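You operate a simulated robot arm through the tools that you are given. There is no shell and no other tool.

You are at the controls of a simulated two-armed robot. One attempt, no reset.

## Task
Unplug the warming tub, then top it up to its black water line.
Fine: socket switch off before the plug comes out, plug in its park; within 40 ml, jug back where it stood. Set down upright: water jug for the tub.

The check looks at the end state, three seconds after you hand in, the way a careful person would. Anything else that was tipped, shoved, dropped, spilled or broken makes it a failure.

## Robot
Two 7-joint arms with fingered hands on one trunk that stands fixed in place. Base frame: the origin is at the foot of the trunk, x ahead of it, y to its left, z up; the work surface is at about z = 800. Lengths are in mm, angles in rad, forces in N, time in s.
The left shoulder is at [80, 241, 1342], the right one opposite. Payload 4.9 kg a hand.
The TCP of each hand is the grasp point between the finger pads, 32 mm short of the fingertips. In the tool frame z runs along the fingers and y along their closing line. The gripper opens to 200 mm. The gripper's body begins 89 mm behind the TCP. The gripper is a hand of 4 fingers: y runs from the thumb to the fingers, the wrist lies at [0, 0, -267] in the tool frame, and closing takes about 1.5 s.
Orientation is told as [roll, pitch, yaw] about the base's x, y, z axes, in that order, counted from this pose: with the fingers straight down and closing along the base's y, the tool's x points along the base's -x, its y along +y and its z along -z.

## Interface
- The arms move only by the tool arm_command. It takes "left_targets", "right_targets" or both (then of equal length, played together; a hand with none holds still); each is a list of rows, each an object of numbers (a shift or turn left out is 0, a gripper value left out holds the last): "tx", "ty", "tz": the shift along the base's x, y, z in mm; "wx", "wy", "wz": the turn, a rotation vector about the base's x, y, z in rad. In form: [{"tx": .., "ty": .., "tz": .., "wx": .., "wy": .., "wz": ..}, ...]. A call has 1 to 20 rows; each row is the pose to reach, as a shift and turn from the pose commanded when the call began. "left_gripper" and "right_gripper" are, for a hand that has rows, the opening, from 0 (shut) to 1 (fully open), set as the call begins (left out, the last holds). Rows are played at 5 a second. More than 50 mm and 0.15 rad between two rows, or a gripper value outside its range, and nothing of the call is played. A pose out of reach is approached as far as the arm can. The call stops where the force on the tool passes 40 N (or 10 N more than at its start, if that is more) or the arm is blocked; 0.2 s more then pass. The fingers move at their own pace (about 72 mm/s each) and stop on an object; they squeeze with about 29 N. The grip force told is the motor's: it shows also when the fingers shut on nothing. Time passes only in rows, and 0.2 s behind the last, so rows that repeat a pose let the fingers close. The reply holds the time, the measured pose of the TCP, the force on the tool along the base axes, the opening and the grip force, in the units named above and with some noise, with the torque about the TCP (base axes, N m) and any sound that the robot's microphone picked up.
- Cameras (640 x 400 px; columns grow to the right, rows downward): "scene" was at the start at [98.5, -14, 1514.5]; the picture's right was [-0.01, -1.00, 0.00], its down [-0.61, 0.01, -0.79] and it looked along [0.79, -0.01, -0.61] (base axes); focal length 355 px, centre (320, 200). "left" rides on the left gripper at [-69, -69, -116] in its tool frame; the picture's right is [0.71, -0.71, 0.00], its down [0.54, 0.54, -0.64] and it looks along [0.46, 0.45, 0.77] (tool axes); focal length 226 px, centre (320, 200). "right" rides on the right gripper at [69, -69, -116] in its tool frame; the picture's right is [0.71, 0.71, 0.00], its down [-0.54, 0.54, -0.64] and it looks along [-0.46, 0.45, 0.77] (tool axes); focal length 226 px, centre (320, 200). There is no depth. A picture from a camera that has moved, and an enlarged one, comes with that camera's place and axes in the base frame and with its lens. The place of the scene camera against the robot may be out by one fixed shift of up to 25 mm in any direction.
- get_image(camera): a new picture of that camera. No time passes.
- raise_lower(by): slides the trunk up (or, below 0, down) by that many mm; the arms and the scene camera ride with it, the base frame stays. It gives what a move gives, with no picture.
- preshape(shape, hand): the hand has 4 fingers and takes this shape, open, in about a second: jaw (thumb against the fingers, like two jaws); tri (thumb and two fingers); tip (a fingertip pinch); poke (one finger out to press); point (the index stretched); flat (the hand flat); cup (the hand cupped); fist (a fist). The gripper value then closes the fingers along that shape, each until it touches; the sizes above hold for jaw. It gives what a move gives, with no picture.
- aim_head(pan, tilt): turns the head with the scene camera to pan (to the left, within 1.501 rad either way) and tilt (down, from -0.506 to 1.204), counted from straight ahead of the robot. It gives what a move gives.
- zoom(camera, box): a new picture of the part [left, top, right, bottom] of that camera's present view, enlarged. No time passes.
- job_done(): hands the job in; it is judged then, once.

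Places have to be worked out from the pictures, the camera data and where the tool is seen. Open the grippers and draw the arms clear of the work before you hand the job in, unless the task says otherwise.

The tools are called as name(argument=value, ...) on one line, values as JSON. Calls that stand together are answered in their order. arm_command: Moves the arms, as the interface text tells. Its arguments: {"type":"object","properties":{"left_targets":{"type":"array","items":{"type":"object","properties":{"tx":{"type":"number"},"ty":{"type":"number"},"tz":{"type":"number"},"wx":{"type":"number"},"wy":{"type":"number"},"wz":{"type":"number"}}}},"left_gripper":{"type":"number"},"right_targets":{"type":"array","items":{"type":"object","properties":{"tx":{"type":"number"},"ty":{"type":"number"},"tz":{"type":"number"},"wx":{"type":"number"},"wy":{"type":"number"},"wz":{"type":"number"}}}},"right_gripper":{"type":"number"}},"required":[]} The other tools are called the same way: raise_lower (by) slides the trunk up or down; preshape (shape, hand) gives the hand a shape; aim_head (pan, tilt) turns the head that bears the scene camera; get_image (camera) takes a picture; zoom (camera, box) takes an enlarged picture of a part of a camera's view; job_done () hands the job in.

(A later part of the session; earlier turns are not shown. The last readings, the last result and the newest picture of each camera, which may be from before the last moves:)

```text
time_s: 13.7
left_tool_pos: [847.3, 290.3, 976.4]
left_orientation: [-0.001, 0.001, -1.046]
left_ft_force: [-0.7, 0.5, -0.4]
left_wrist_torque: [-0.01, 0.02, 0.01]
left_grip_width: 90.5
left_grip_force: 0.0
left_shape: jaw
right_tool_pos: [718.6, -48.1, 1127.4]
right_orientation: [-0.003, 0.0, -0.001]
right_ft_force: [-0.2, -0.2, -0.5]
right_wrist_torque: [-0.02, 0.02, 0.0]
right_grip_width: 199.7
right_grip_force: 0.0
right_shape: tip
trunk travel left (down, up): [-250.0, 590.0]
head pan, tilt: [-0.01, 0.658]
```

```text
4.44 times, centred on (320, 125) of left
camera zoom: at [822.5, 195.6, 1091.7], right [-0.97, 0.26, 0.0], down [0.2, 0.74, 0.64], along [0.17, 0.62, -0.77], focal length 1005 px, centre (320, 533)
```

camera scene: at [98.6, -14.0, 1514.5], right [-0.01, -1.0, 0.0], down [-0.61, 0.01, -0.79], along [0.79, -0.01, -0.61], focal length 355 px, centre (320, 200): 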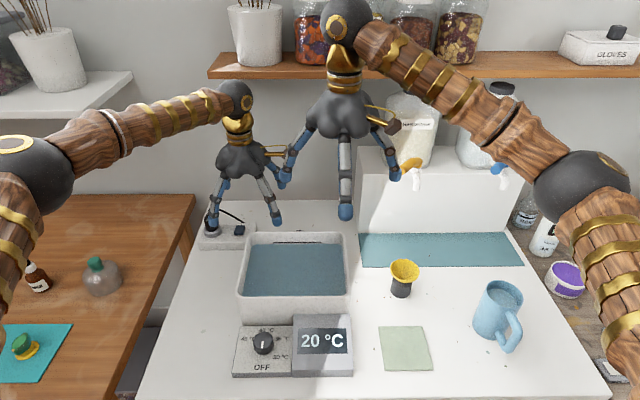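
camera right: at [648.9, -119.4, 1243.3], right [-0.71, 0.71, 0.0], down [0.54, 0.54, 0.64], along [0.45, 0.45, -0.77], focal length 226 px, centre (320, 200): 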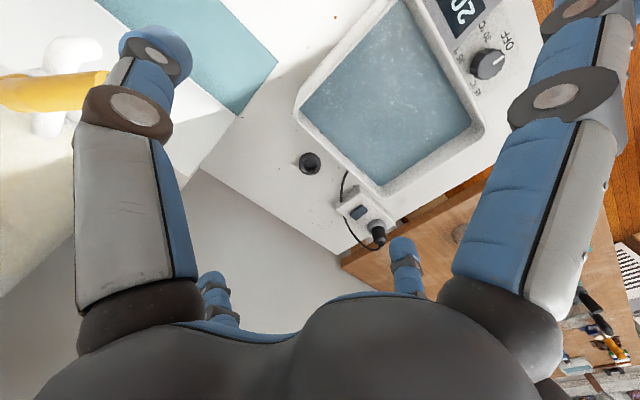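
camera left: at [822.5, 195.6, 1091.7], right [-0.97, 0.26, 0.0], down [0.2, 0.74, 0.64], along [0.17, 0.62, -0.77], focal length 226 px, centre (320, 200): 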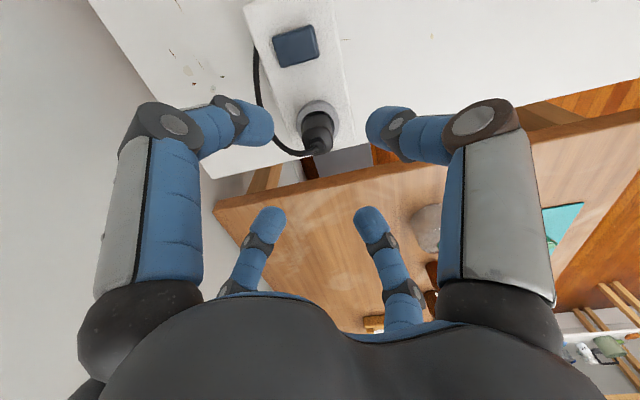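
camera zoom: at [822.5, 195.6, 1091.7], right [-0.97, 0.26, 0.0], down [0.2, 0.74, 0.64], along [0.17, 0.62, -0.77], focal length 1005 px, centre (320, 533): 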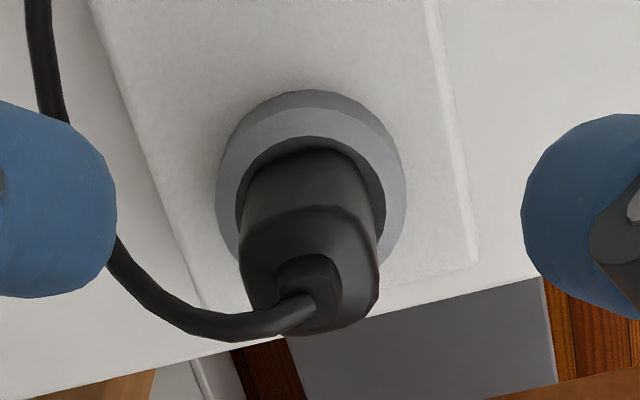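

The plug is about 1.6 mm to +x and 3 mm to −y of the hand axis. I correct that, narrow the opening to ~64 mm, and go down to just above the plug for a check.

arm_command(left_targets=[{"tx": 1.6, "ty": -3}, {"tx": 1.6, "ty": -3, "tz": -15}, {"tx": 1.6, "ty": -3, "tz": -30}, {"tx": 1.6, "ty": -3, "tz": -45}, {"tx": 1.6, "ty": -3, "tz": -45}], left_gripper=0.32)

get_image(camera="left")

zoom(camera="right", box=[300, 150, 450, 250])

zoom(camera="scene", box=[180, 160, 280, 250])

```text
time_s: 14.9
left_tool_pos: [849.4, 284.0, 931.0]
left_orientation: [-0.001, 0.0, -1.047]
left_ft_force: [0.3, 0.4, 0.4]
left_wrist_torque: [0.01, 0.0, 0.0]
left_grip_width: 64.2
left_grip_force: 0.0
left_shape: jaw
right_tool_pos: [718.6, -49.6, 1126.1]
right_orientation: [0.001, 0.001, 0.002]
right_ft_force: [-0.4, -0.3, 0.1]
right_wrist_torque: [-0.01, 0.01, 0.01]
right_grip_width: 200.0
right_grip_force: 0.1
right_shape: tip
trunk travel left (down, up): [-250.0, 590.0]
head pan, tilt: [-0.01, 0.658]
```

```text
taken
camera left: at [825.0, 191.2, 1047.0], right [-0.97, 0.26, 0.0], down [0.2, 0.74, 0.64], along [0.17, 0.62, -0.77], focal length 226 px, centre (320, 200)
```

left: 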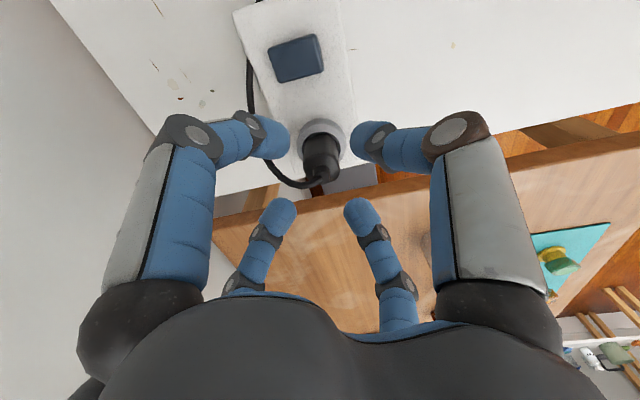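

```text
4.00 times, centred on (375, 200) of right
camera zoom: at [649.3, -118.9, 1243.3], right [-0.71, 0.71, 0.0], down [0.54, 0.54, 0.64], along [0.45, 0.45, -0.77], focal length 904 px, centre (100, 200)
```

zoom: 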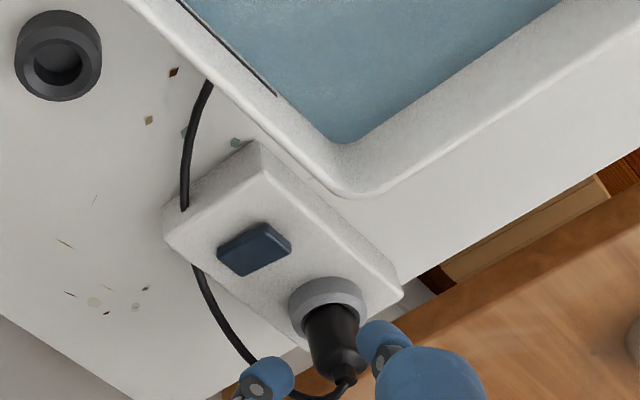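

```text
4.44 times, centred on (230, 205) of scene
camera zoom: at [98.3, -14.0, 1514.5], right [-0.01, -1.0, 0.0], down [-0.61, 0.01, -0.79], along [0.79, -0.01, -0.61], focal length 1577 px, centre (720, 178)
```

zoom: 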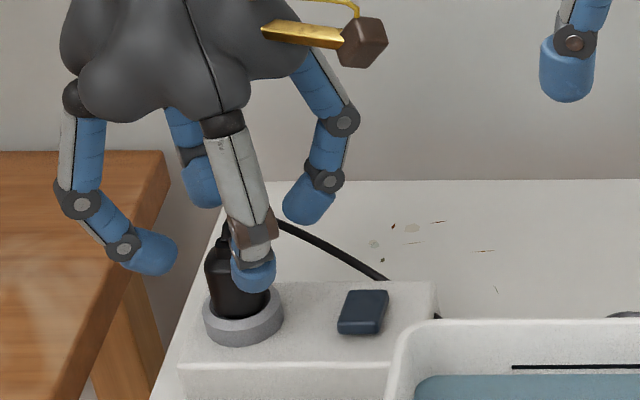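

I recheck centring from the left camera at this height.

zoom(camera="left", box=[260, 90, 380, 210])

```text
3.33 times, centred on (320, 150) of left
camera zoom: at [825.0, 191.2, 1047.0], right [-0.97, 0.26, 0.0], down [0.2, 0.74, 0.64], along [0.17, 0.62, -0.77], focal length 754 px, centre (320, 367)
```

zoom: 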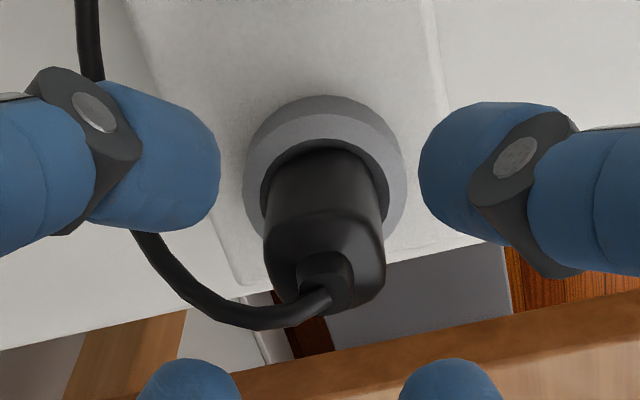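

Centred within ~2 mm. I lower to TCP z ≈ 891 (fingertip bottoms ≈ 858, above the socket ring) and close on the plug body.

arm_command(left_targets=[{"tx": -0.7, "tz": -14}, {"tx": -0.7, "tz": -28}, {"tx": -0.7, "tz": -40}, {"tx": -0.7, "tz": -40}])

arm_command(left_targets=[{}, {}, {}, {}, {}, {}], left_gripper=0.0)

get_image(camera="left")

zoom(camera="scene", box=[180, 160, 280, 250])

zoom(camera="right", box=[300, 150, 450, 250])

```text
time_s: 15.9
left_tool_pos: [848.7, 284.3, 890.4]
left_orientation: [0.0, 0.0, -1.046]
left_ft_force: [0.2, -0.1, 0.9]
left_wrist_torque: [-0.02, 0.01, 0.02]
left_grip_width: 64.3
left_grip_force: 0.0
left_shape: jaw
right_tool_pos: [718.3, -49.5, 1125.6]
right_orientation: [0.0, 0.0, 0.0]
right_ft_force: [-0.5, -0.5, 0.3]
right_wrist_torque: [0.01, -0.02, 0.05]
right_grip_width: 199.7
right_grip_force: 0.1
right_shape: tip
trunk travel left (down, up): [-250.0, 590.0]
head pan, tilt: [-0.01, 0.658]
```

```text
time_s: 17.3
left_tool_pos: [850.2, 285.5, 890.1]
left_orientation: [-0.001, 0.0, -1.049]
left_ft_force: [-0.6, -2.3, -4.9]
left_wrist_torque: [-0.04, 0.03, 0.09]
left_grip_width: 21.7
left_grip_force: 29.2
left_shape: jaw
right_tool_pos: [719.7, -48.4, 1126.3]
right_orientation: [-0.002, 0.0, 0.001]
right_ft_force: [-0.3, 0.9, -0.6]
right_wrist_torque: [0.02, -0.01, 0.01]
right_grip_width: 199.7
right_grip_force: 0.0
right_shape: tip
trunk travel left (down, up): [-250.0, 590.0]
head pan, tilt: [-0.01, 0.658]
```

```text
taken
camera left: at [824.6, 190.9, 1005.8], right [-0.97, 0.26, 0.0], down [0.2, 0.74, 0.64], along [0.17, 0.62, -0.77], focal length 226 px, centre (320, 200)
```

left: 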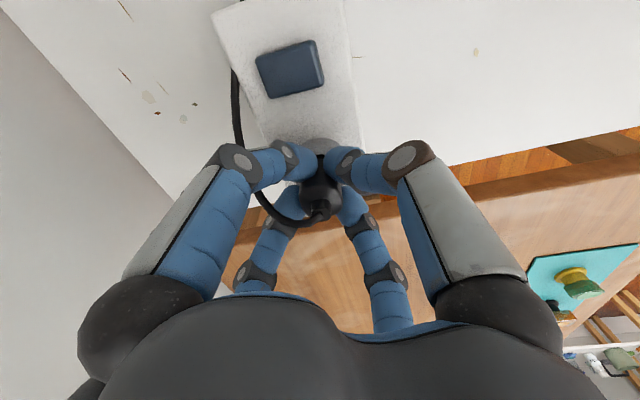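

```text
4.44 times, centred on (230, 205) of scene
camera zoom: at [99.3, -13.9, 1514.4], right [-0.01, -1.0, 0.0], down [-0.61, 0.01, -0.79], along [0.79, -0.01, -0.61], focal length 1577 px, centre (720, 178)
```

zoom: 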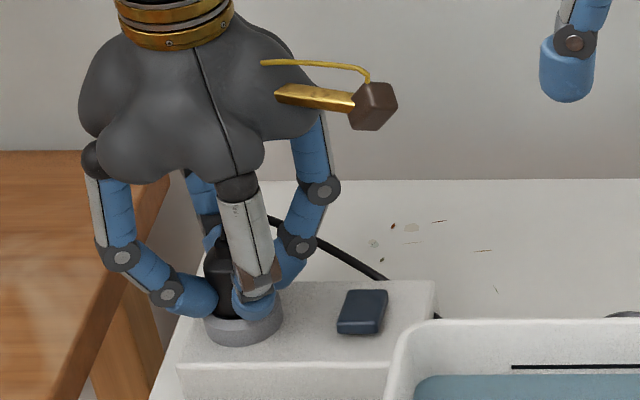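

```text
4.00 times, centred on (375, 200) of right
camera zoom: at [650.1, -118.9, 1242.8], right [-0.71, 0.71, 0.0], down [0.54, 0.54, 0.64], along [0.45, 0.45, -0.77], focal length 904 px, centre (100, 200)
```

zoom: 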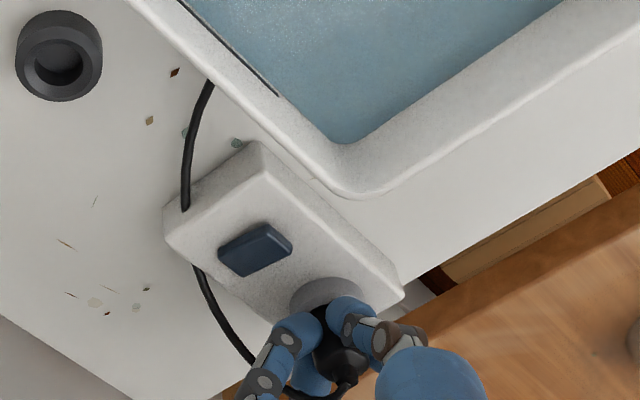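

The plug is gripped (width 21.7, 29 N). Now I pull straight up slowly and watch the force.

arm_command(left_targets=[{"tz": 3}, {"tz": 6}, {"tz": 10}, {"tz": 15}, {"tz": 20}, {"tz": 20}])

zoom(camera="scene", box=[180, 160, 280, 250])

zoom(camera="right", box=[300, 150, 450, 250])

```text
time_s: 18.7
left_tool_pos: [849.8, 285.4, 911.0]
left_orientation: [0.0, 0.0, -1.049]
left_ft_force: [-0.7, -0.1, -1.6]
left_wrist_torque: [0.02, 0.03, 0.01]
left_grip_width: 21.8
left_grip_force: 28.9
left_shape: jaw
right_tool_pos: [719.4, -50.1, 1126.9]
right_orientation: [0.001, 0.003, 0.0]
right_ft_force: [-0.5, -0.5, -0.9]
right_wrist_torque: [0.02, 0.0, 0.02]
right_grip_width: 199.8
right_grip_force: 0.0
right_shape: tip
trunk travel left (down, up): [-250.0, 590.0]
head pan, tilt: [-0.01, 0.658]
```

```text
4.44 times, centred on (230, 205) of scene
camera zoom: at [98.6, -13.9, 1514.5], right [-0.01, -1.0, 0.0], down [-0.61, 0.01, -0.79], along [0.79, -0.01, -0.61], focal length 1577 px, centre (720, 178)
```

zoom: 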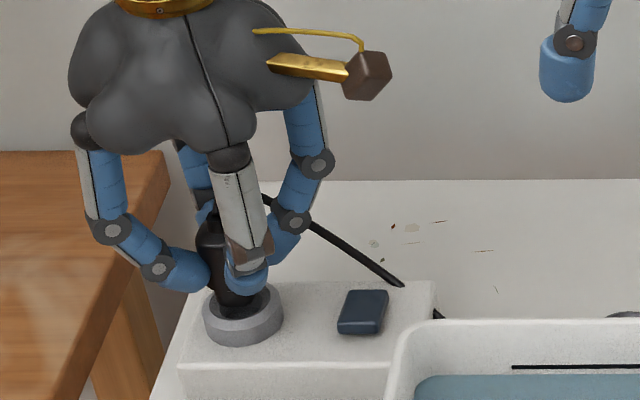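

```text
4.00 times, centred on (375, 200) of right
camera zoom: at [649.6, -118.8, 1243.1], right [-0.71, 0.71, 0.0], down [0.54, 0.54, 0.64], along [0.45, 0.45, -0.77], focal length 904 px, centre (100, 200)
```

zoom: 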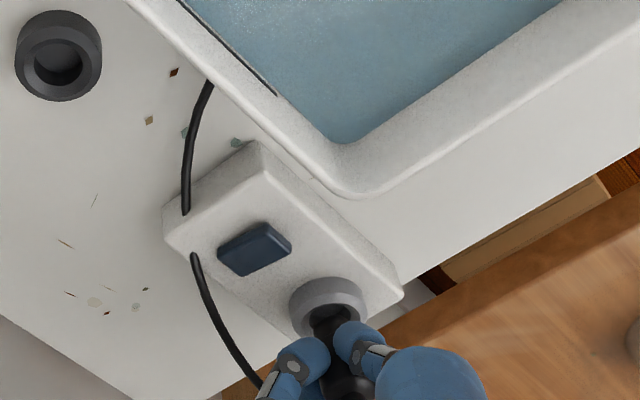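

The plug comes up with little force. I raise another 30 mm to see its lower end.

arm_command(left_targets=[{"tz": 8}, {"tz": 16}, {"tz": 24}, {"tz": 32}, {"tz": 32}])

zoom(camera="scene", box=[180, 140, 280, 250])

zoom(camera="right", box=[300, 150, 450, 250])

get_image(camera="left")

```text
time_s: 19.9
left_tool_pos: [849.3, 286.4, 942.5]
left_orientation: [0.001, -0.001, -1.048]
left_ft_force: [0.3, -0.1, 0.0]
left_wrist_torque: [0.02, -0.01, 0.02]
left_grip_width: 21.6
left_grip_force: 28.8
left_shape: jaw
right_tool_pos: [718.1, -48.5, 1126.7]
right_orientation: [0.0, -0.001, 0.0]
right_ft_force: [-0.5, -0.1, -0.6]
right_wrist_torque: [-0.01, 0.01, 0.0]
right_grip_width: 199.7
right_grip_force: 0.1
right_shape: tip
trunk travel left (down, up): [-250.0, 590.0]
head pan, tilt: [-0.01, 0.658]
```

```text
3.64 times, centred on (230, 195) of scene
camera zoom: at [98.8, -13.9, 1514.5], right [-0.01, -1.0, 0.0], down [-0.61, 0.01, -0.79], along [0.79, -0.01, -0.61], focal length 1290 px, centre (647, 218)
```

zoom: 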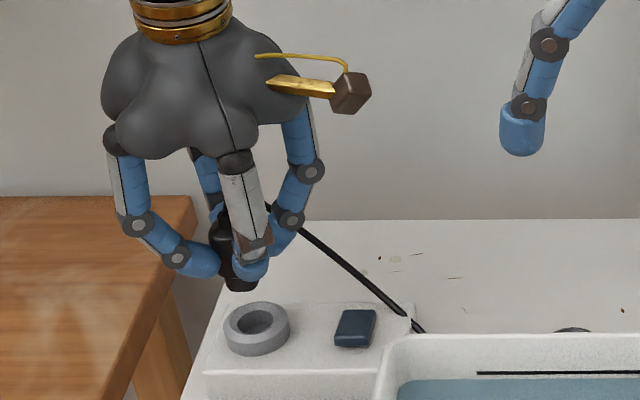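

```text
4.00 times, centred on (375, 200) of right
camera zoom: at [649.7, -118.8, 1243.0], right [-0.71, 0.71, 0.0], down [0.54, 0.54, 0.64], along [0.45, 0.45, -0.77], focal length 904 px, centre (100, 200)
```

zoom: 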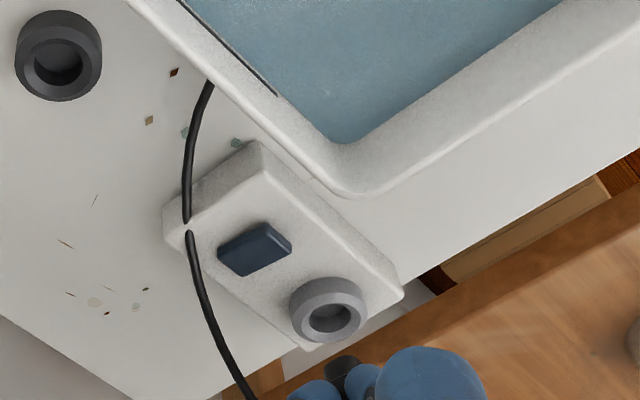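

```text
taken
camera left: at [824.1, 192.1, 1058.2], right [-0.97, 0.26, 0.0], down [0.2, 0.74, 0.64], along [0.17, 0.62, -0.77], focal length 226 px, centre (320, 200)
```

left: 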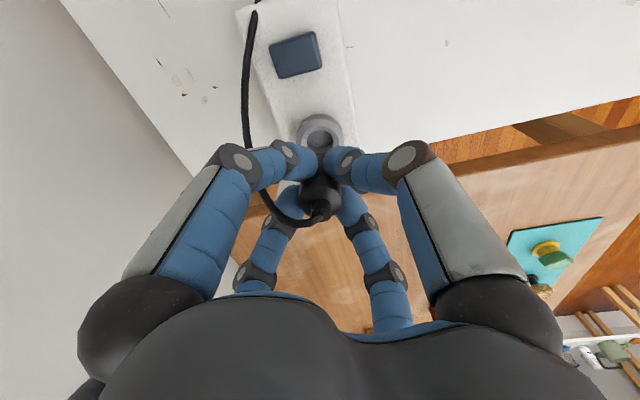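

The plug is free; its bottom sits ≈ 62 mm below the TCP, so I expect TCP ≈ 862 once parked. First I withdraw the right hand to its start pose so the arms don't meet, then carry the plug toward the park at constant height.

arm_command(right_targets=[{"ty": -35, "tz": 25}, {"ty": -70, "tz": 50}, {"ty": -105, "tz": 75}, {"ty": -140, "tz": 100}, {"ty": -170, "tz": 125}, {"ty": -170, "tz": 125}])

arm_command(left_targets=[{"ty": -30}, {"ty": -60}, {"ty": -90}, {"ty": -120}, {"ty": -150}, {"ty": -150}])

get_image(camera="scene")

get_image(camera="left")

get_image(camera="right")

```text
time_s: 21.3
left_tool_pos: [850.0, 285.5, 942.1]
left_orientation: [-0.001, -0.001, -1.048]
left_ft_force: [0.1, 0.2, -1.2]
left_wrist_torque: [-0.02, 0.06, 0.01]
left_grip_width: 21.7
left_grip_force: 28.6
left_shape: jaw
right_tool_pos: [718.6, -218.5, 1250.3]
right_orientation: [-0.003, 0.001, 0.001]
right_ft_force: [0.6, -1.0, 0.1]
right_wrist_torque: [-0.01, 0.01, 0.02]
right_grip_width: 199.9
right_grip_force: 0.0
right_shape: tip
trunk travel left (down, up): [-250.0, 590.0]
head pan, tilt: [-0.01, 0.658]
```

```text
time_s: 22.7
left_tool_pos: [849.6, 135.4, 943.2]
left_orientation: [0.001, 0.0, -1.047]
left_ft_force: [1.2, 0.0, 0.2]
left_wrist_torque: [0.02, 0.02, 0.05]
left_grip_width: 21.6
left_grip_force: 29.2
left_shape: jaw
right_tool_pos: [718.3, -218.4, 1251.1]
right_orientation: [-0.003, 0.001, 0.0]
right_ft_force: [-1.4, -0.3, 0.9]
right_wrist_torque: [-0.03, -0.02, 0.0]
right_grip_width: 199.9
right_grip_force: 0.0
right_shape: tip
trunk travel left (down, up): [-250.0, 590.0]
head pan, tilt: [-0.01, 0.658]
```

```text
taken
camera scene: at [98.4, -13.1, 1514.5], right [-0.01, -1.0, 0.0], down [-0.61, 0.01, -0.79], along [0.79, -0.01, -0.61], focal length 355 px, centre (320, 200)
```

scene: 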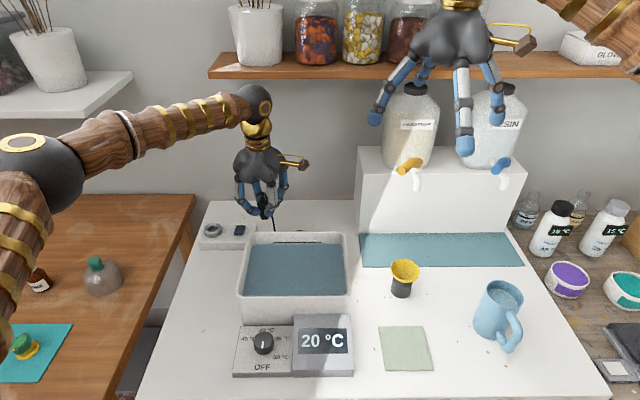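

```text
taken
camera left: at [823.9, 41.9, 1058.3], right [-0.97, 0.26, 0.0], down [0.2, 0.74, 0.64], along [0.17, 0.62, -0.77], focal length 226 px, centre (320, 200)
```

left: 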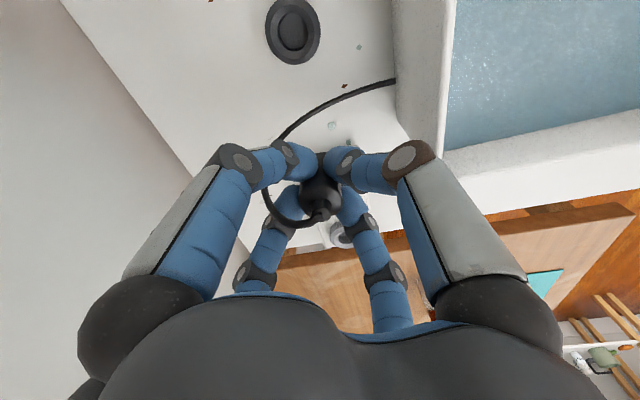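

```text
taken
camera right: at [648.9, -288.7, 1367.6], right [-0.71, 0.71, 0.0], down [0.54, 0.54, 0.64], along [0.45, 0.45, -0.77], focal length 226 px, centre (320, 200)
```

right: 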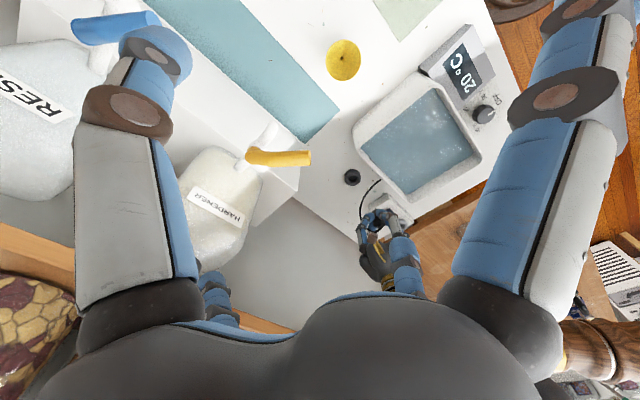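

I zoom on the park ring from the left camera to fix its centre relative to the hand.

zoom(camera="left", box=[252, 0, 332, 70])

zoom(camera="left", box=[250, 120, 390, 240])

zoom(camera="right", box=[330, 140, 430, 240])

```text
5.71 times, centred on (292, 35) of left
camera zoom: at [823.9, 41.9, 1058.3], right [-0.97, 0.26, 0.0], down [0.2, 0.74, 0.64], along [0.17, 0.62, -0.77], focal length 1292 px, centre (480, 1143)
```

zoom: 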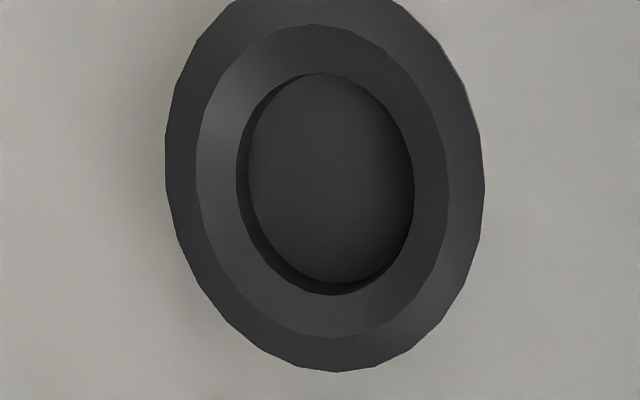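

```text
3.33 times, centred on (320, 180) of left
camera zoom: at [823.9, 41.9, 1058.3], right [-0.97, 0.26, 0.0], down [0.2, 0.74, 0.64], along [0.17, 0.62, -0.77], focal length 754 px, centre (320, 267)
```

zoom: 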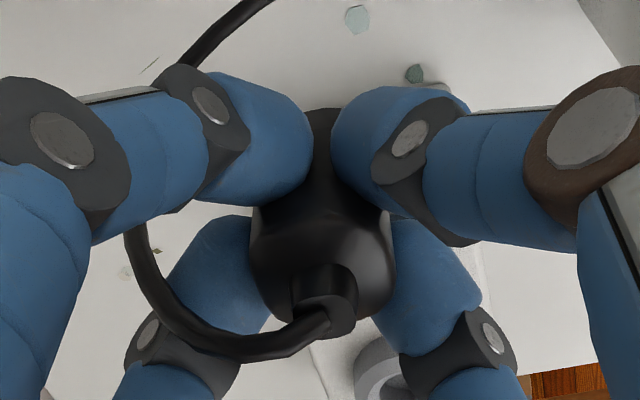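

```text
4.00 times, centred on (380, 190) of right
camera zoom: at [648.9, -288.7, 1367.6], right [-0.71, 0.71, 0.0], down [0.54, 0.54, 0.64], along [0.45, 0.45, -0.77], focal length 904 px, centre (80, 240)
```

zoom: 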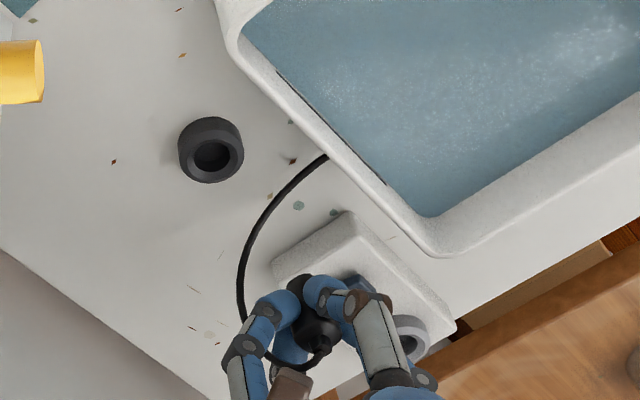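

Ring centre measures ≈ (850.2, 48). I carry the plug over it and lower to just above the ring for a check.

arm_command(left_targets=[{"tx": 1, "ty": -30}, {"tx": 1, "ty": -60}, {"tx": 1, "ty": -87}, {"tx": 1, "ty": -87, "tz": -15}, {"tx": 1, "ty": -87, "tz": -30}, {"tx": 1, "ty": -87, "tz": -48}, {"tx": 1, "ty": -87, "tz": -48}])

get_image(camera="left")

zoom(camera="right", box=[310, 120, 430, 240])

zoom(camera="scene", box=[240, 130, 360, 260])

```text
time_s: 24.3
left_tool_pos: [848.4, 47.4, 895.3]
left_orientation: [-0.001, 0.0, -1.048]
left_ft_force: [0.1, -0.1, -0.5]
left_wrist_torque: [-0.01, -0.02, -0.01]
left_grip_width: 21.7
left_grip_force: 29.0
left_shape: jaw
right_tool_pos: [718.8, -220.6, 1251.2]
right_orientation: [-0.001, 0.002, 0.0]
right_ft_force: [0.4, -0.2, -0.3]
right_wrist_torque: [0.01, 0.01, 0.01]
right_grip_width: 199.9
right_grip_force: 0.0
right_shape: tip
trunk travel left (down, up): [-250.0, 590.0]
head pan, tilt: [-0.01, 0.658]
```

```text
taken
camera left: at [824.8, -46.0, 1010.6], right [-0.97, 0.26, 0.0], down [0.2, 0.74, 0.64], along [0.17, 0.62, -0.77], focal length 226 px, centre (320, 200)
```

left: 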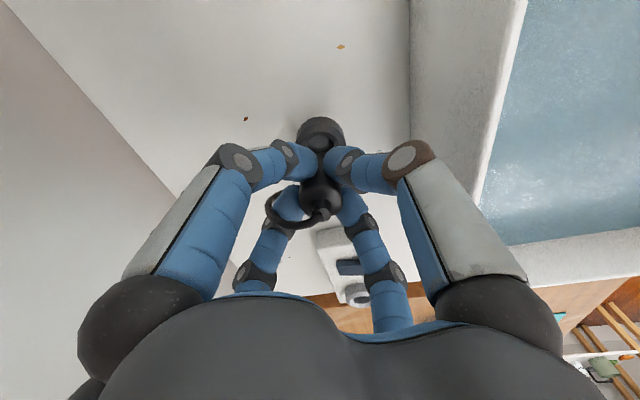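

```text
3.33 times, centred on (370, 180) of right
camera zoom: at [648.9, -289.6, 1367.5], right [-0.71, 0.71, 0.0], down [0.54, 0.54, 0.64], along [0.45, 0.45, -0.77], focal length 754 px, centre (153, 267)
```

zoom: 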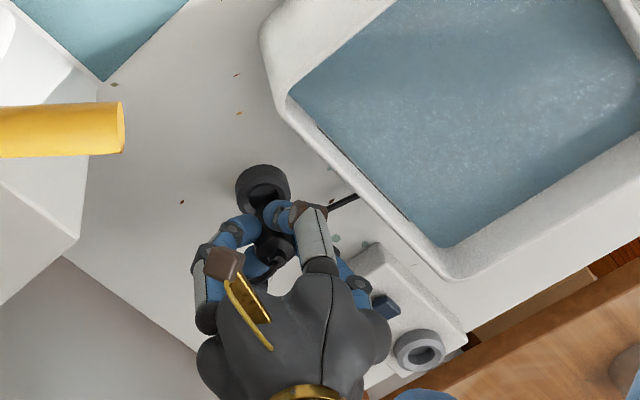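

```text
3.08 times, centred on (300, 195) of scene
camera zoom: at [98.4, -13.9, 1514.5], right [-0.01, -1.0, 0.0], down [-0.61, 0.01, -0.79], along [0.79, -0.01, -0.61], focal length 1092 px, centre (382, 215)
```

zoom: 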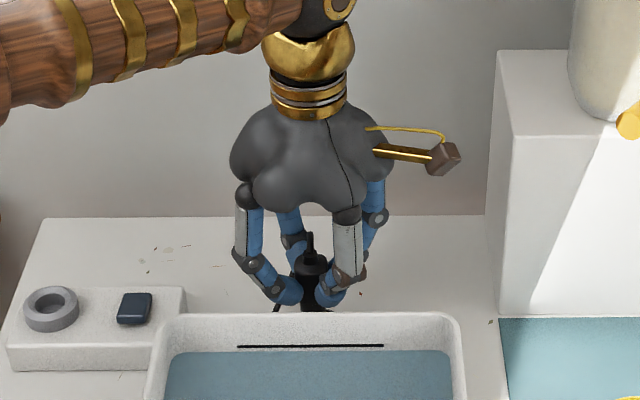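

The plug bottom is just above the ring. I zoom from both wrist cameras to check alignment.

zoom(camera="left", box=[280, 105, 360, 175])

zoom(camera="right", box=[370, 160, 410, 200])

```text
5.71 times, centred on (320, 140) of left
camera zoom: at [824.8, -46.0, 1010.6], right [-0.97, 0.26, 0.0], down [0.2, 0.74, 0.64], along [0.17, 0.62, -0.77], focal length 1292 px, centre (320, 543)
```

zoom: 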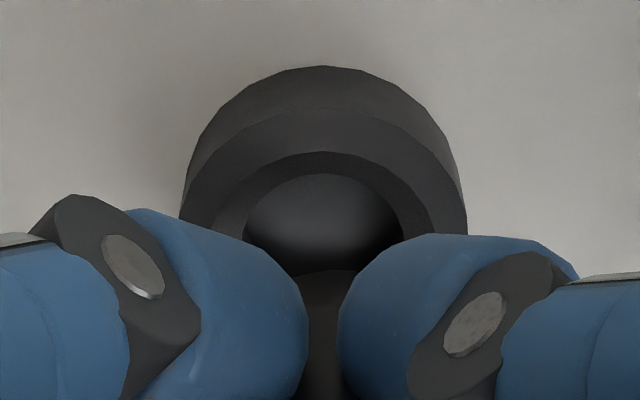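

```text
10.00 times, centred on (390, 180) of right
camera zoom: at [648.9, -289.6, 1367.5], right [-0.71, 0.71, 0.0], down [0.54, 0.54, 0.64], along [0.45, 0.45, -0.77], focal length 2261 px, centre (-380, 400)
```

zoom: 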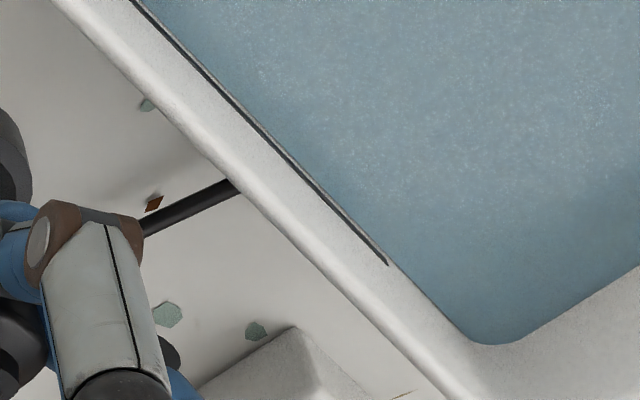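

Alignment is within ~2 mm (shift −0.8, −1.5). I lower into the ring gently, first to TCP ≈ 869.

arm_command(left_targets=[{"tx": -0.8, "ty": -1.5, "tz": -4}, {"tx": -0.8, "ty": -1.5, "tz": -8}, {"tx": -0.8, "ty": -1.5, "tz": -12}, {"tx": -0.8, "ty": -1.5, "tz": -16}, {"tx": -0.8, "ty": -1.5, "tz": -20}, {"tx": -0.8, "ty": -1.5, "tz": -23}, {"tx": -0.8, "ty": -1.5, "tz": -26}, {"tx": -0.8, "ty": -1.5, "tz": -26}])

zoom(camera="left", box=[260, 90, 380, 210])

zoom(camera="right", box=[330, 140, 410, 220])

```text
time_s: 26.1
left_tool_pos: [848.7, 47.1, 867.9]
left_orientation: [0.001, 0.001, -1.046]
left_ft_force: [-0.1, -0.3, -0.6]
left_wrist_torque: [-0.05, 0.01, 0.03]
left_grip_width: 21.6
left_grip_force: 28.9
left_shape: jaw
right_tool_pos: [719.3, -219.6, 1250.3]
right_orientation: [0.002, 0.001, 0.0]
right_ft_force: [0.6, -0.1, 0.7]
right_wrist_torque: [-0.04, 0.01, 0.02]
right_grip_width: 200.0
right_grip_force: 0.0
right_shape: tip
trunk travel left (down, up): [-250.0, 590.0]
head pan, tilt: [-0.01, 0.658]
```

```text
3.33 times, centred on (320, 150) of left
camera zoom: at [824.0, -46.9, 983.9], right [-0.97, 0.26, 0.0], down [0.2, 0.74, 0.64], along [0.17, 0.62, -0.77], focal length 754 px, centre (320, 367)
```

zoom: 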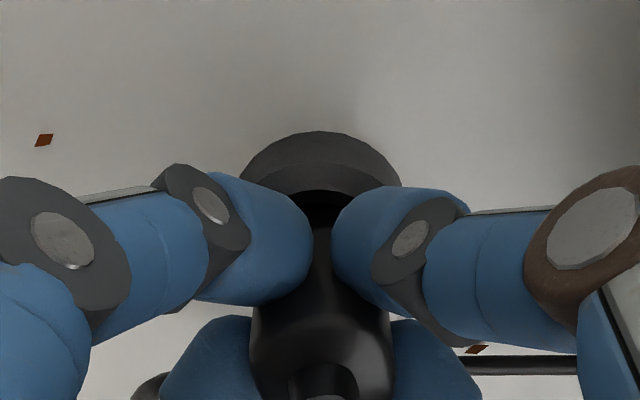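

```text
5.00 times, centred on (370, 180) of right
camera zoom: at [649.0, -289.7, 1367.4], right [-0.71, 0.71, 0.0], down [0.54, 0.54, 0.64], along [0.45, 0.45, -0.77], focal length 1130 px, centre (70, 300)
```

zoom: 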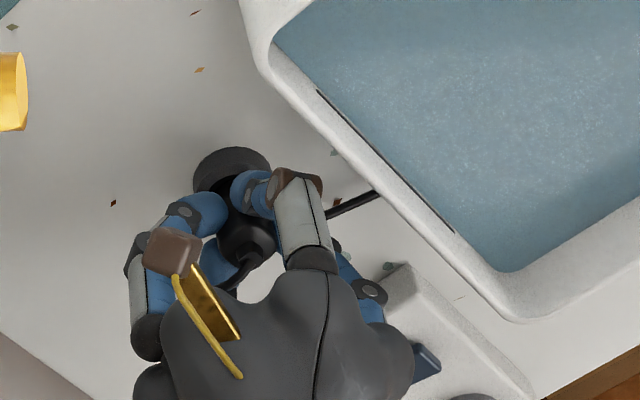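

No resistance; the plug is going into the hole. I continue down in 2 mm steps until I feel the seat.

arm_command(left_targets=[{"tz": -2}, {"tz": -4}, {"tz": -6}, {"tz": -6}])

zoom(camera="left", box=[260, 90, 380, 210])

```text
time_s: 27.1
left_tool_pos: [849.2, 47.1, 862.5]
left_orientation: [0.001, 0.0, -1.047]
left_ft_force: [0.5, -0.3, -0.8]
left_wrist_torque: [0.02, -0.01, -0.02]
left_grip_width: 21.9
left_grip_force: 28.8
left_shape: jaw
right_tool_pos: [718.3, -220.0, 1249.9]
right_orientation: [-0.001, 0.0, 0.002]
right_ft_force: [0.1, 0.0, -0.2]
right_wrist_torque: [0.01, 0.01, -0.03]
right_grip_width: 199.8
right_grip_force: 0.0
right_shape: tip
trunk travel left (down, up): [-250.0, 590.0]
head pan, tilt: [-0.01, 0.658]
```

```text
3.33 times, centred on (320, 150) of left
camera zoom: at [824.0, -46.9, 978.0], right [-0.97, 0.26, 0.0], down [0.2, 0.74, 0.64], along [0.17, 0.62, -0.77], focal length 754 px, centre (320, 367)
```

zoom: 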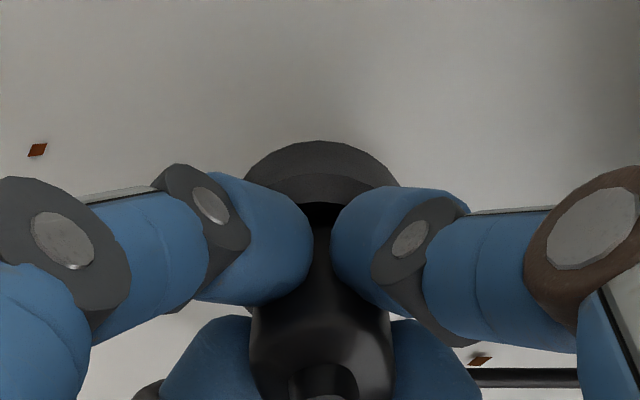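

Still free. Continue 2 mm at a time, up to 6 mm more.

arm_command(left_targets=[{"tz": -1.5}, {"tz": -3}, {"tz": -4.5}, {"tz": -4.5}])

zoom(camera="left", box=[260, 90, 380, 210])

zoom(camera="scene", box=[260, 180, 340, 260])

```text
time_s: 28.1
left_tool_pos: [849.2, 47.0, 858.4]
left_orientation: [0.001, 0.0, -1.047]
left_ft_force: [-0.3, -0.4, 3.8]
left_wrist_torque: [0.03, 0.0, 0.0]
left_grip_width: 21.6
left_grip_force: 29.1
left_shape: jaw
right_tool_pos: [717.8, -219.5, 1251.2]
right_orientation: [-0.002, 0.0, 0.0]
right_ft_force: [-0.9, 0.3, -0.1]
right_wrist_torque: [-0.01, 0.03, 0.0]
right_grip_width: 199.9
right_grip_force: 0.0
right_shape: tip
trunk travel left (down, up): [-250.0, 590.0]
head pan, tilt: [-0.01, 0.658]
```

```text
3.33 times, centred on (320, 150) of left
camera zoom: at [824.0, -47.2, 974.4], right [-0.97, 0.26, 0.0], down [0.2, 0.74, 0.64], along [0.17, 0.62, -0.77], focal length 754 px, centre (320, 367)
```

zoom: 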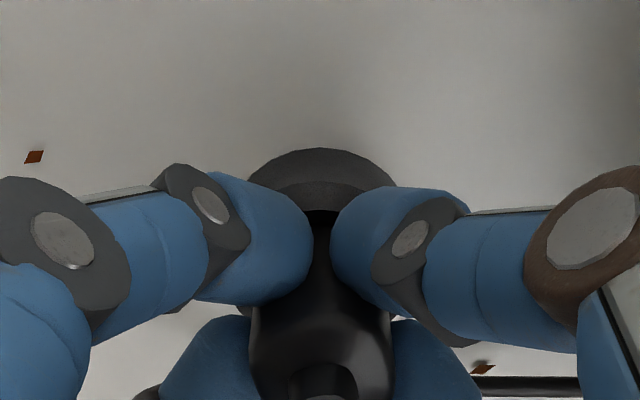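

```text
5.00 times, centred on (300, 220) of scene
camera zoom: at [98.1, -14.2, 1514.6], right [-0.01, -1.0, 0.0], down [-0.61, 0.01, -0.79], along [0.79, -0.01, -0.61], focal length 1774 px, centre (420, 100)
```

zoom: 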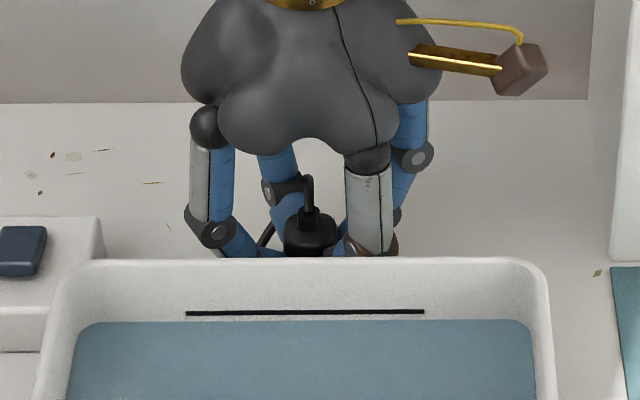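

3.8 N upward: the plug has just touched the seat. One more 1.5 mm nudge to confirm it is seated.

arm_command(left_targets=[{"tz": -0.8}, {"tz": -1.6}, {"tz": -1.6}])

```text
time_s: 28.9
left_tool_pos: [849.4, 46.6, 857.8]
left_orientation: [0.002, -0.001, -1.046]
left_ft_force: [2.3, 0.4, 15.1]
left_wrist_torque: [0.08, -0.08, 0.01]
left_grip_width: 22.2
left_grip_force: 29.2
left_shape: jaw
right_tool_pos: [717.3, -218.9, 1251.2]
right_orientation: [0.001, 0.0, 0.0]
right_ft_force: [0.3, -0.3, 0.6]
right_wrist_torque: [0.03, 0.03, -0.04]
right_grip_width: 199.7
right_grip_force: 0.1
right_shape: tip
trunk travel left (down, up): [-250.0, 590.0]
head pan, tilt: [-0.01, 0.658]
```

Seated firmly (15 N). I relax by 1.5 mm, open to 64 mm, and look before lifting.

arm_command(left_targets=[{"tz": 1.5}, {"tz": 1.5}])

arm_command(left_targets=[{}, {}, {}, {}, {}], left_gripper=0.34)

get_image(camera="left")

zoom(camera="right", box=[330, 140, 410, 220])

```text
time_s: 29.5
left_tool_pos: [848.3, 46.0, 859.1]
left_orientation: [-0.001, -0.002, -1.048]
left_ft_force: [3.2, 0.1, 10.2]
left_wrist_torque: [0.07, -0.04, 0.0]
left_grip_width: 22.3
left_grip_force: 28.5
left_shape: jaw
right_tool_pos: [717.1, -220.5, 1251.1]
right_orientation: [0.0, 0.001, 0.0]
right_ft_force: [0.2, -0.2, 0.5]
right_wrist_torque: [0.02, 0.03, -0.01]
right_grip_width: 199.9
right_grip_force: 0.1
right_shape: tip
trunk travel left (down, up): [-250.0, 590.0]
head pan, tilt: [-0.01, 0.658]
```

```text
time_s: 30.7
left_tool_pos: [849.5, 47.1, 857.7]
left_orientation: [0.0, 0.0, -1.047]
left_ft_force: [0.4, 0.1, -0.2]
left_wrist_torque: [0.02, 0.0, -0.02]
left_grip_width: 67.6
left_grip_force: 0.1
left_shape: jaw
right_tool_pos: [719.1, -219.7, 1251.6]
right_orientation: [-0.001, 0.0, 0.002]
right_ft_force: [0.6, 0.1, -0.8]
right_wrist_torque: [-0.02, 0.03, -0.01]
right_grip_width: 199.7
right_grip_force: 0.1
right_shape: tip
trunk travel left (down, up): [-250.0, 590.0]
head pan, tilt: [-0.01, 0.658]
```

```text
taken
camera left: at [824.1, -47.3, 973.6], right [-0.97, 0.26, 0.0], down [0.2, 0.74, 0.64], along [0.17, 0.62, -0.77], focal length 226 px, centre (320, 200)
```

left: 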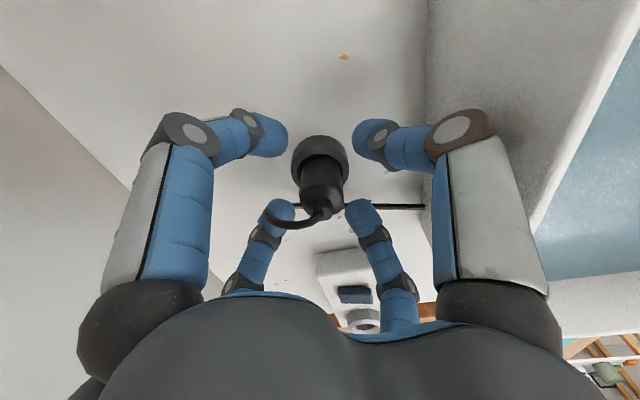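

```text
5.00 times, centred on (370, 180) of right
camera zoom: at [648.8, -289.7, 1367.5], right [-0.71, 0.71, 0.0], down [0.54, 0.54, 0.64], along [0.45, 0.45, -0.77], focal length 1130 px, centre (70, 300)
```

zoom: 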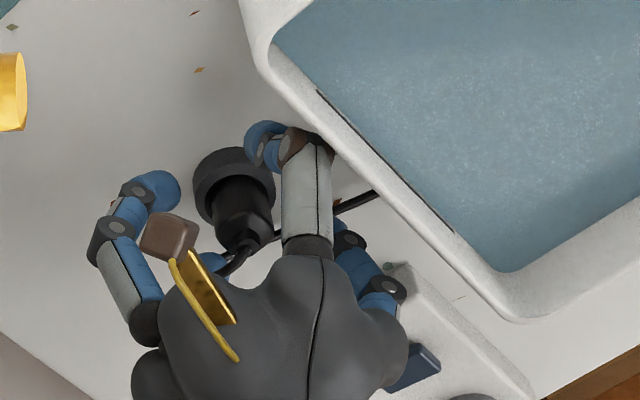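

The plug stands upright in its park. I zoom to see whether the cord loop passes by the far digits before lifting.

zoom(camera="left", box=[240, 120, 440, 260])

zoom(camera="scene", box=[260, 170, 340, 250])

```text
2.86 times, centred on (340, 190) of left
camera zoom: at [824.1, -47.3, 973.6], right [-0.97, 0.26, 0.0], down [0.2, 0.74, 0.64], along [0.17, 0.62, -0.77], focal length 646 px, centre (263, 229)
```

zoom: 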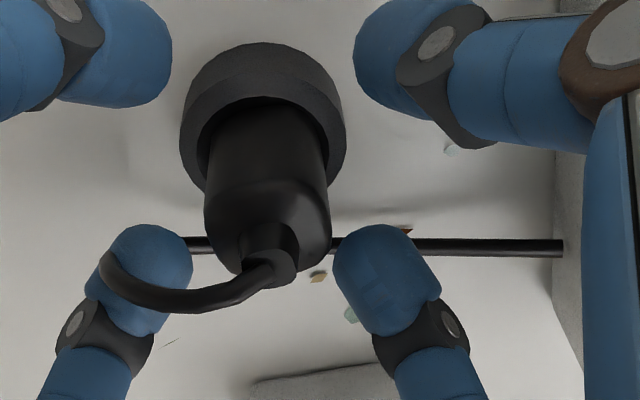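

```text
5.00 times, centred on (300, 210) of scene
camera zoom: at [98.3, -14.1, 1514.5], right [-0.01, -1.0, 0.0], down [-0.61, 0.01, -0.79], along [0.79, -0.01, -0.61], focal length 1774 px, centre (420, 150)
```

zoom: 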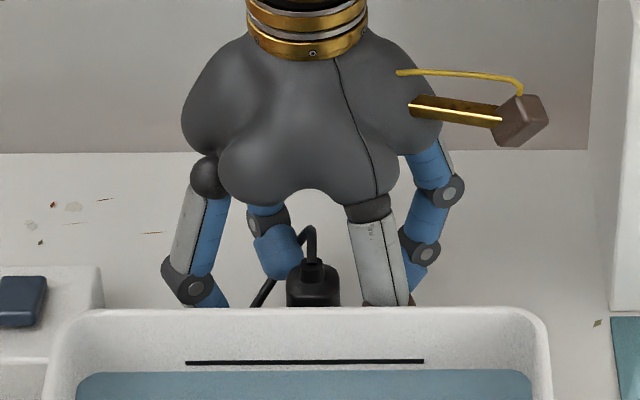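

The cord runs in the plane y ≈ 47 out to x ≈ 890; the nearest digit tip is beside it, not hooked. I yaw +8° to widen that gap and lift straight up.

arm_command(left_targets=[{"wz": 0.07}, {"wz": 0.14}, {"wz": 0.14, "tz": 10}, {"wz": 0.14, "tz": 25}, {"wz": 0.14, "tz": 50}, {"wz": 0.14, "tz": 85}, {"wz": 0.14, "tz": 85}])

get_image(camera="left")

zoom(camera="right", box=[330, 140, 410, 220])

zoom(camera="scene", box=[260, 170, 340, 250])

```text
time_s: 32.3
left_tool_pos: [849.4, 45.5, 942.9]
left_orientation: [0.0, 0.0, -0.908]
left_ft_force: [-1.0, 1.0, -0.3]
left_wrist_torque: [0.04, 0.0, 0.0]
left_grip_width: 67.6
left_grip_force: 0.1
left_shape: jaw
right_tool_pos: [719.0, -219.6, 1249.4]
right_orientation: [0.0, 0.003, -0.001]
right_ft_force: [-0.3, 0.9, -0.8]
right_wrist_torque: [-0.04, 0.01, 0.0]
right_grip_width: 199.8
right_grip_force: 0.0
right_shape: tip
trunk travel left (down, up): [-250.0, 590.0]
head pan, tilt: [-0.01, 0.658]
```

```text
taken
camera left: at [837.3, -49.7, 1058.6], right [-0.99, 0.12, 0.0], down [0.09, 0.76, 0.64], along [0.08, 0.64, -0.77], focal length 226 px, centre (320, 200)
```

left: 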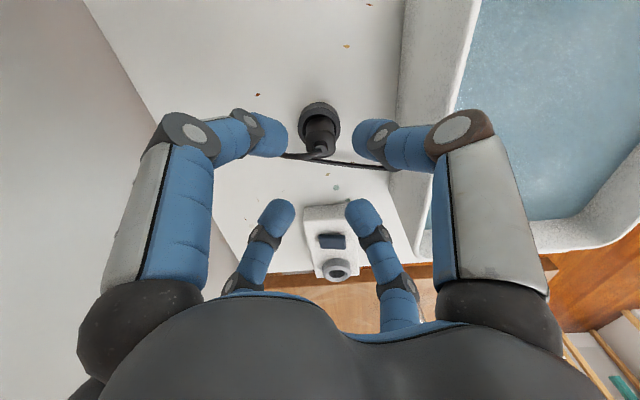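

```text
5.00 times, centred on (370, 180) of right
camera zoom: at [649.6, -289.7, 1367.0], right [-0.71, 0.71, 0.0], down [0.54, 0.54, 0.64], along [0.45, 0.45, -0.77], focal length 1130 px, centre (70, 300)
```

zoom: 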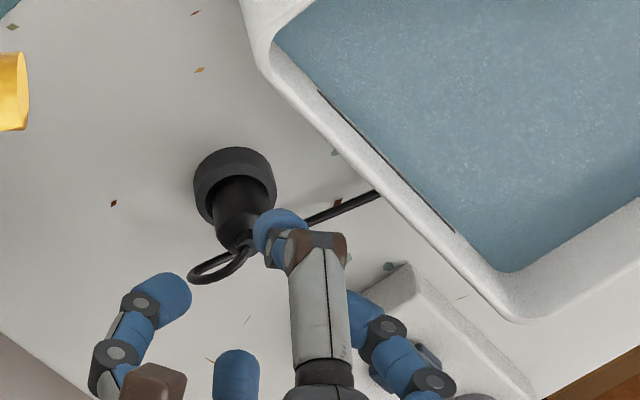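

```text
5.00 times, centred on (300, 210) of scene
camera zoom: at [99.2, -14.1, 1514.4], right [-0.01, -1.0, 0.0], down [-0.61, 0.01, -0.79], along [0.79, -0.01, -0.61], focal length 1774 px, centre (420, 150)
```

zoom: 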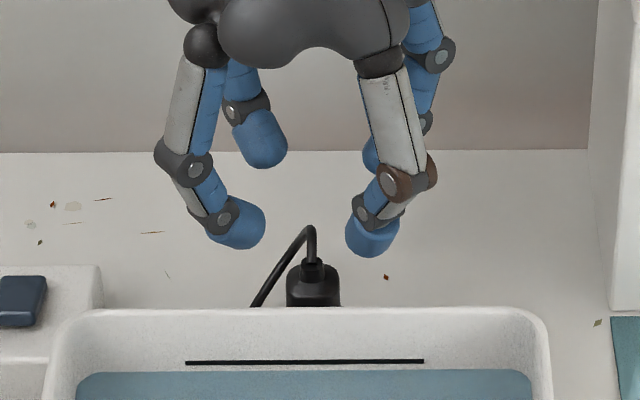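

The plug is parked upright and clear. I retreat the left arm back to its start pose (left, then back and up), away from the tub.

arm_command(left_targets=[{"ty": 45}, {"ty": 90}, {"ty": 135}, {"ty": 180}, {"ty": 225}, {"ty": 270}, {"ty": 300}, {"ty": 300, "tx": -40, "wz": 0.13}, {"ty": 300, "tx": -80, "wz": 0.26}, {"ty": 300, "tx": -114, "wz": 0.39}, {"ty": 300, "tx": -114, "tz": 45, "wz": 0.52}, {"ty": 300, "tx": -114, "tz": 90, "wz": 0.65}, {"ty": 300, "tx": -114, "tz": 135, "wz": 0.78}, {"ty": 300, "tx": -114, "tz": 180, "wz": 0.9}, {"ty": 300, "tx": -114, "tz": 225, "wz": 0.9}, {"ty": 300, "tx": -114, "tz": 270, "wz": 0.9}, {"ty": 300, "tx": -114, "tz": 308, "wz": 0.9}, {"ty": 300, "tx": -114, "tz": 308, "wz": 0.9}])

get_image(camera="scene")

zoom(camera="scene", box=[180, 170, 360, 260])

zoom(camera="right", box=[330, 140, 430, 240])

```text
time_s: 36.1
left_tool_pos: [734.3, 346.2, 1250.6]
left_orientation: [0.0, 0.002, -0.008]
left_ft_force: [0.3, 1.2, -0.7]
left_wrist_torque: [0.02, -0.01, -0.02]
left_grip_width: 67.7
left_grip_force: 0.0
left_shape: jaw
right_tool_pos: [718.4, -219.6, 1251.1]
right_orientation: [0.0, 0.001, 0.001]
right_ft_force: [0.1, 0.7, 0.1]
right_wrist_torque: [0.0, 0.03, 0.01]
right_grip_width: 199.7
right_grip_force: 0.0
right_shape: tip
trunk travel left (down, up): [-250.0, 590.0]
head pan, tilt: [-0.01, 0.658]
```

```text
taken
camera scene: at [98.9, -13.5, 1514.5], right [-0.01, -1.0, 0.0], down [-0.61, 0.01, -0.79], along [0.79, -0.01, -0.61], focal length 355 px, centre (320, 200)
```

scene: 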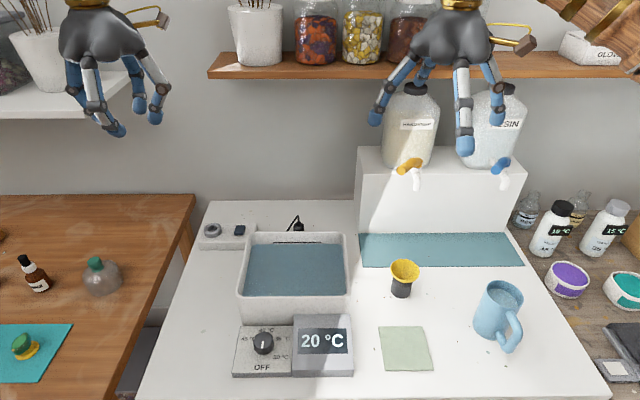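

```text
3.56 times, centred on (270, 215) of scene
camera zoom: at [98.9, -13.5, 1514.5], right [-0.01, -1.0, 0.0], down [-0.61, 0.01, -0.79], along [0.79, -0.01, -0.61], focal length 1261 px, centre (498, 147)
```

zoom: 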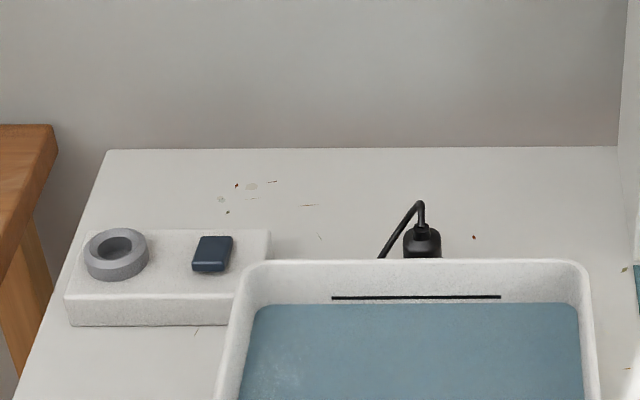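

```text
4.00 times, centred on (380, 190) of right
camera zoom: at [649.4, -289.1, 1367.3], right [-0.71, 0.71, 0.0], down [0.54, 0.54, 0.64], along [0.45, 0.45, -0.77], focal length 904 px, centre (80, 240)
```

zoom: 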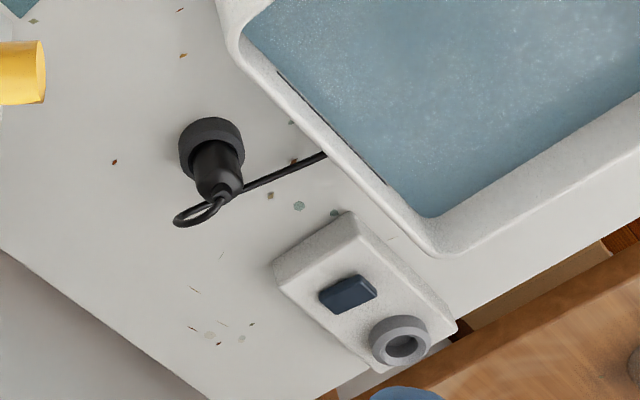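

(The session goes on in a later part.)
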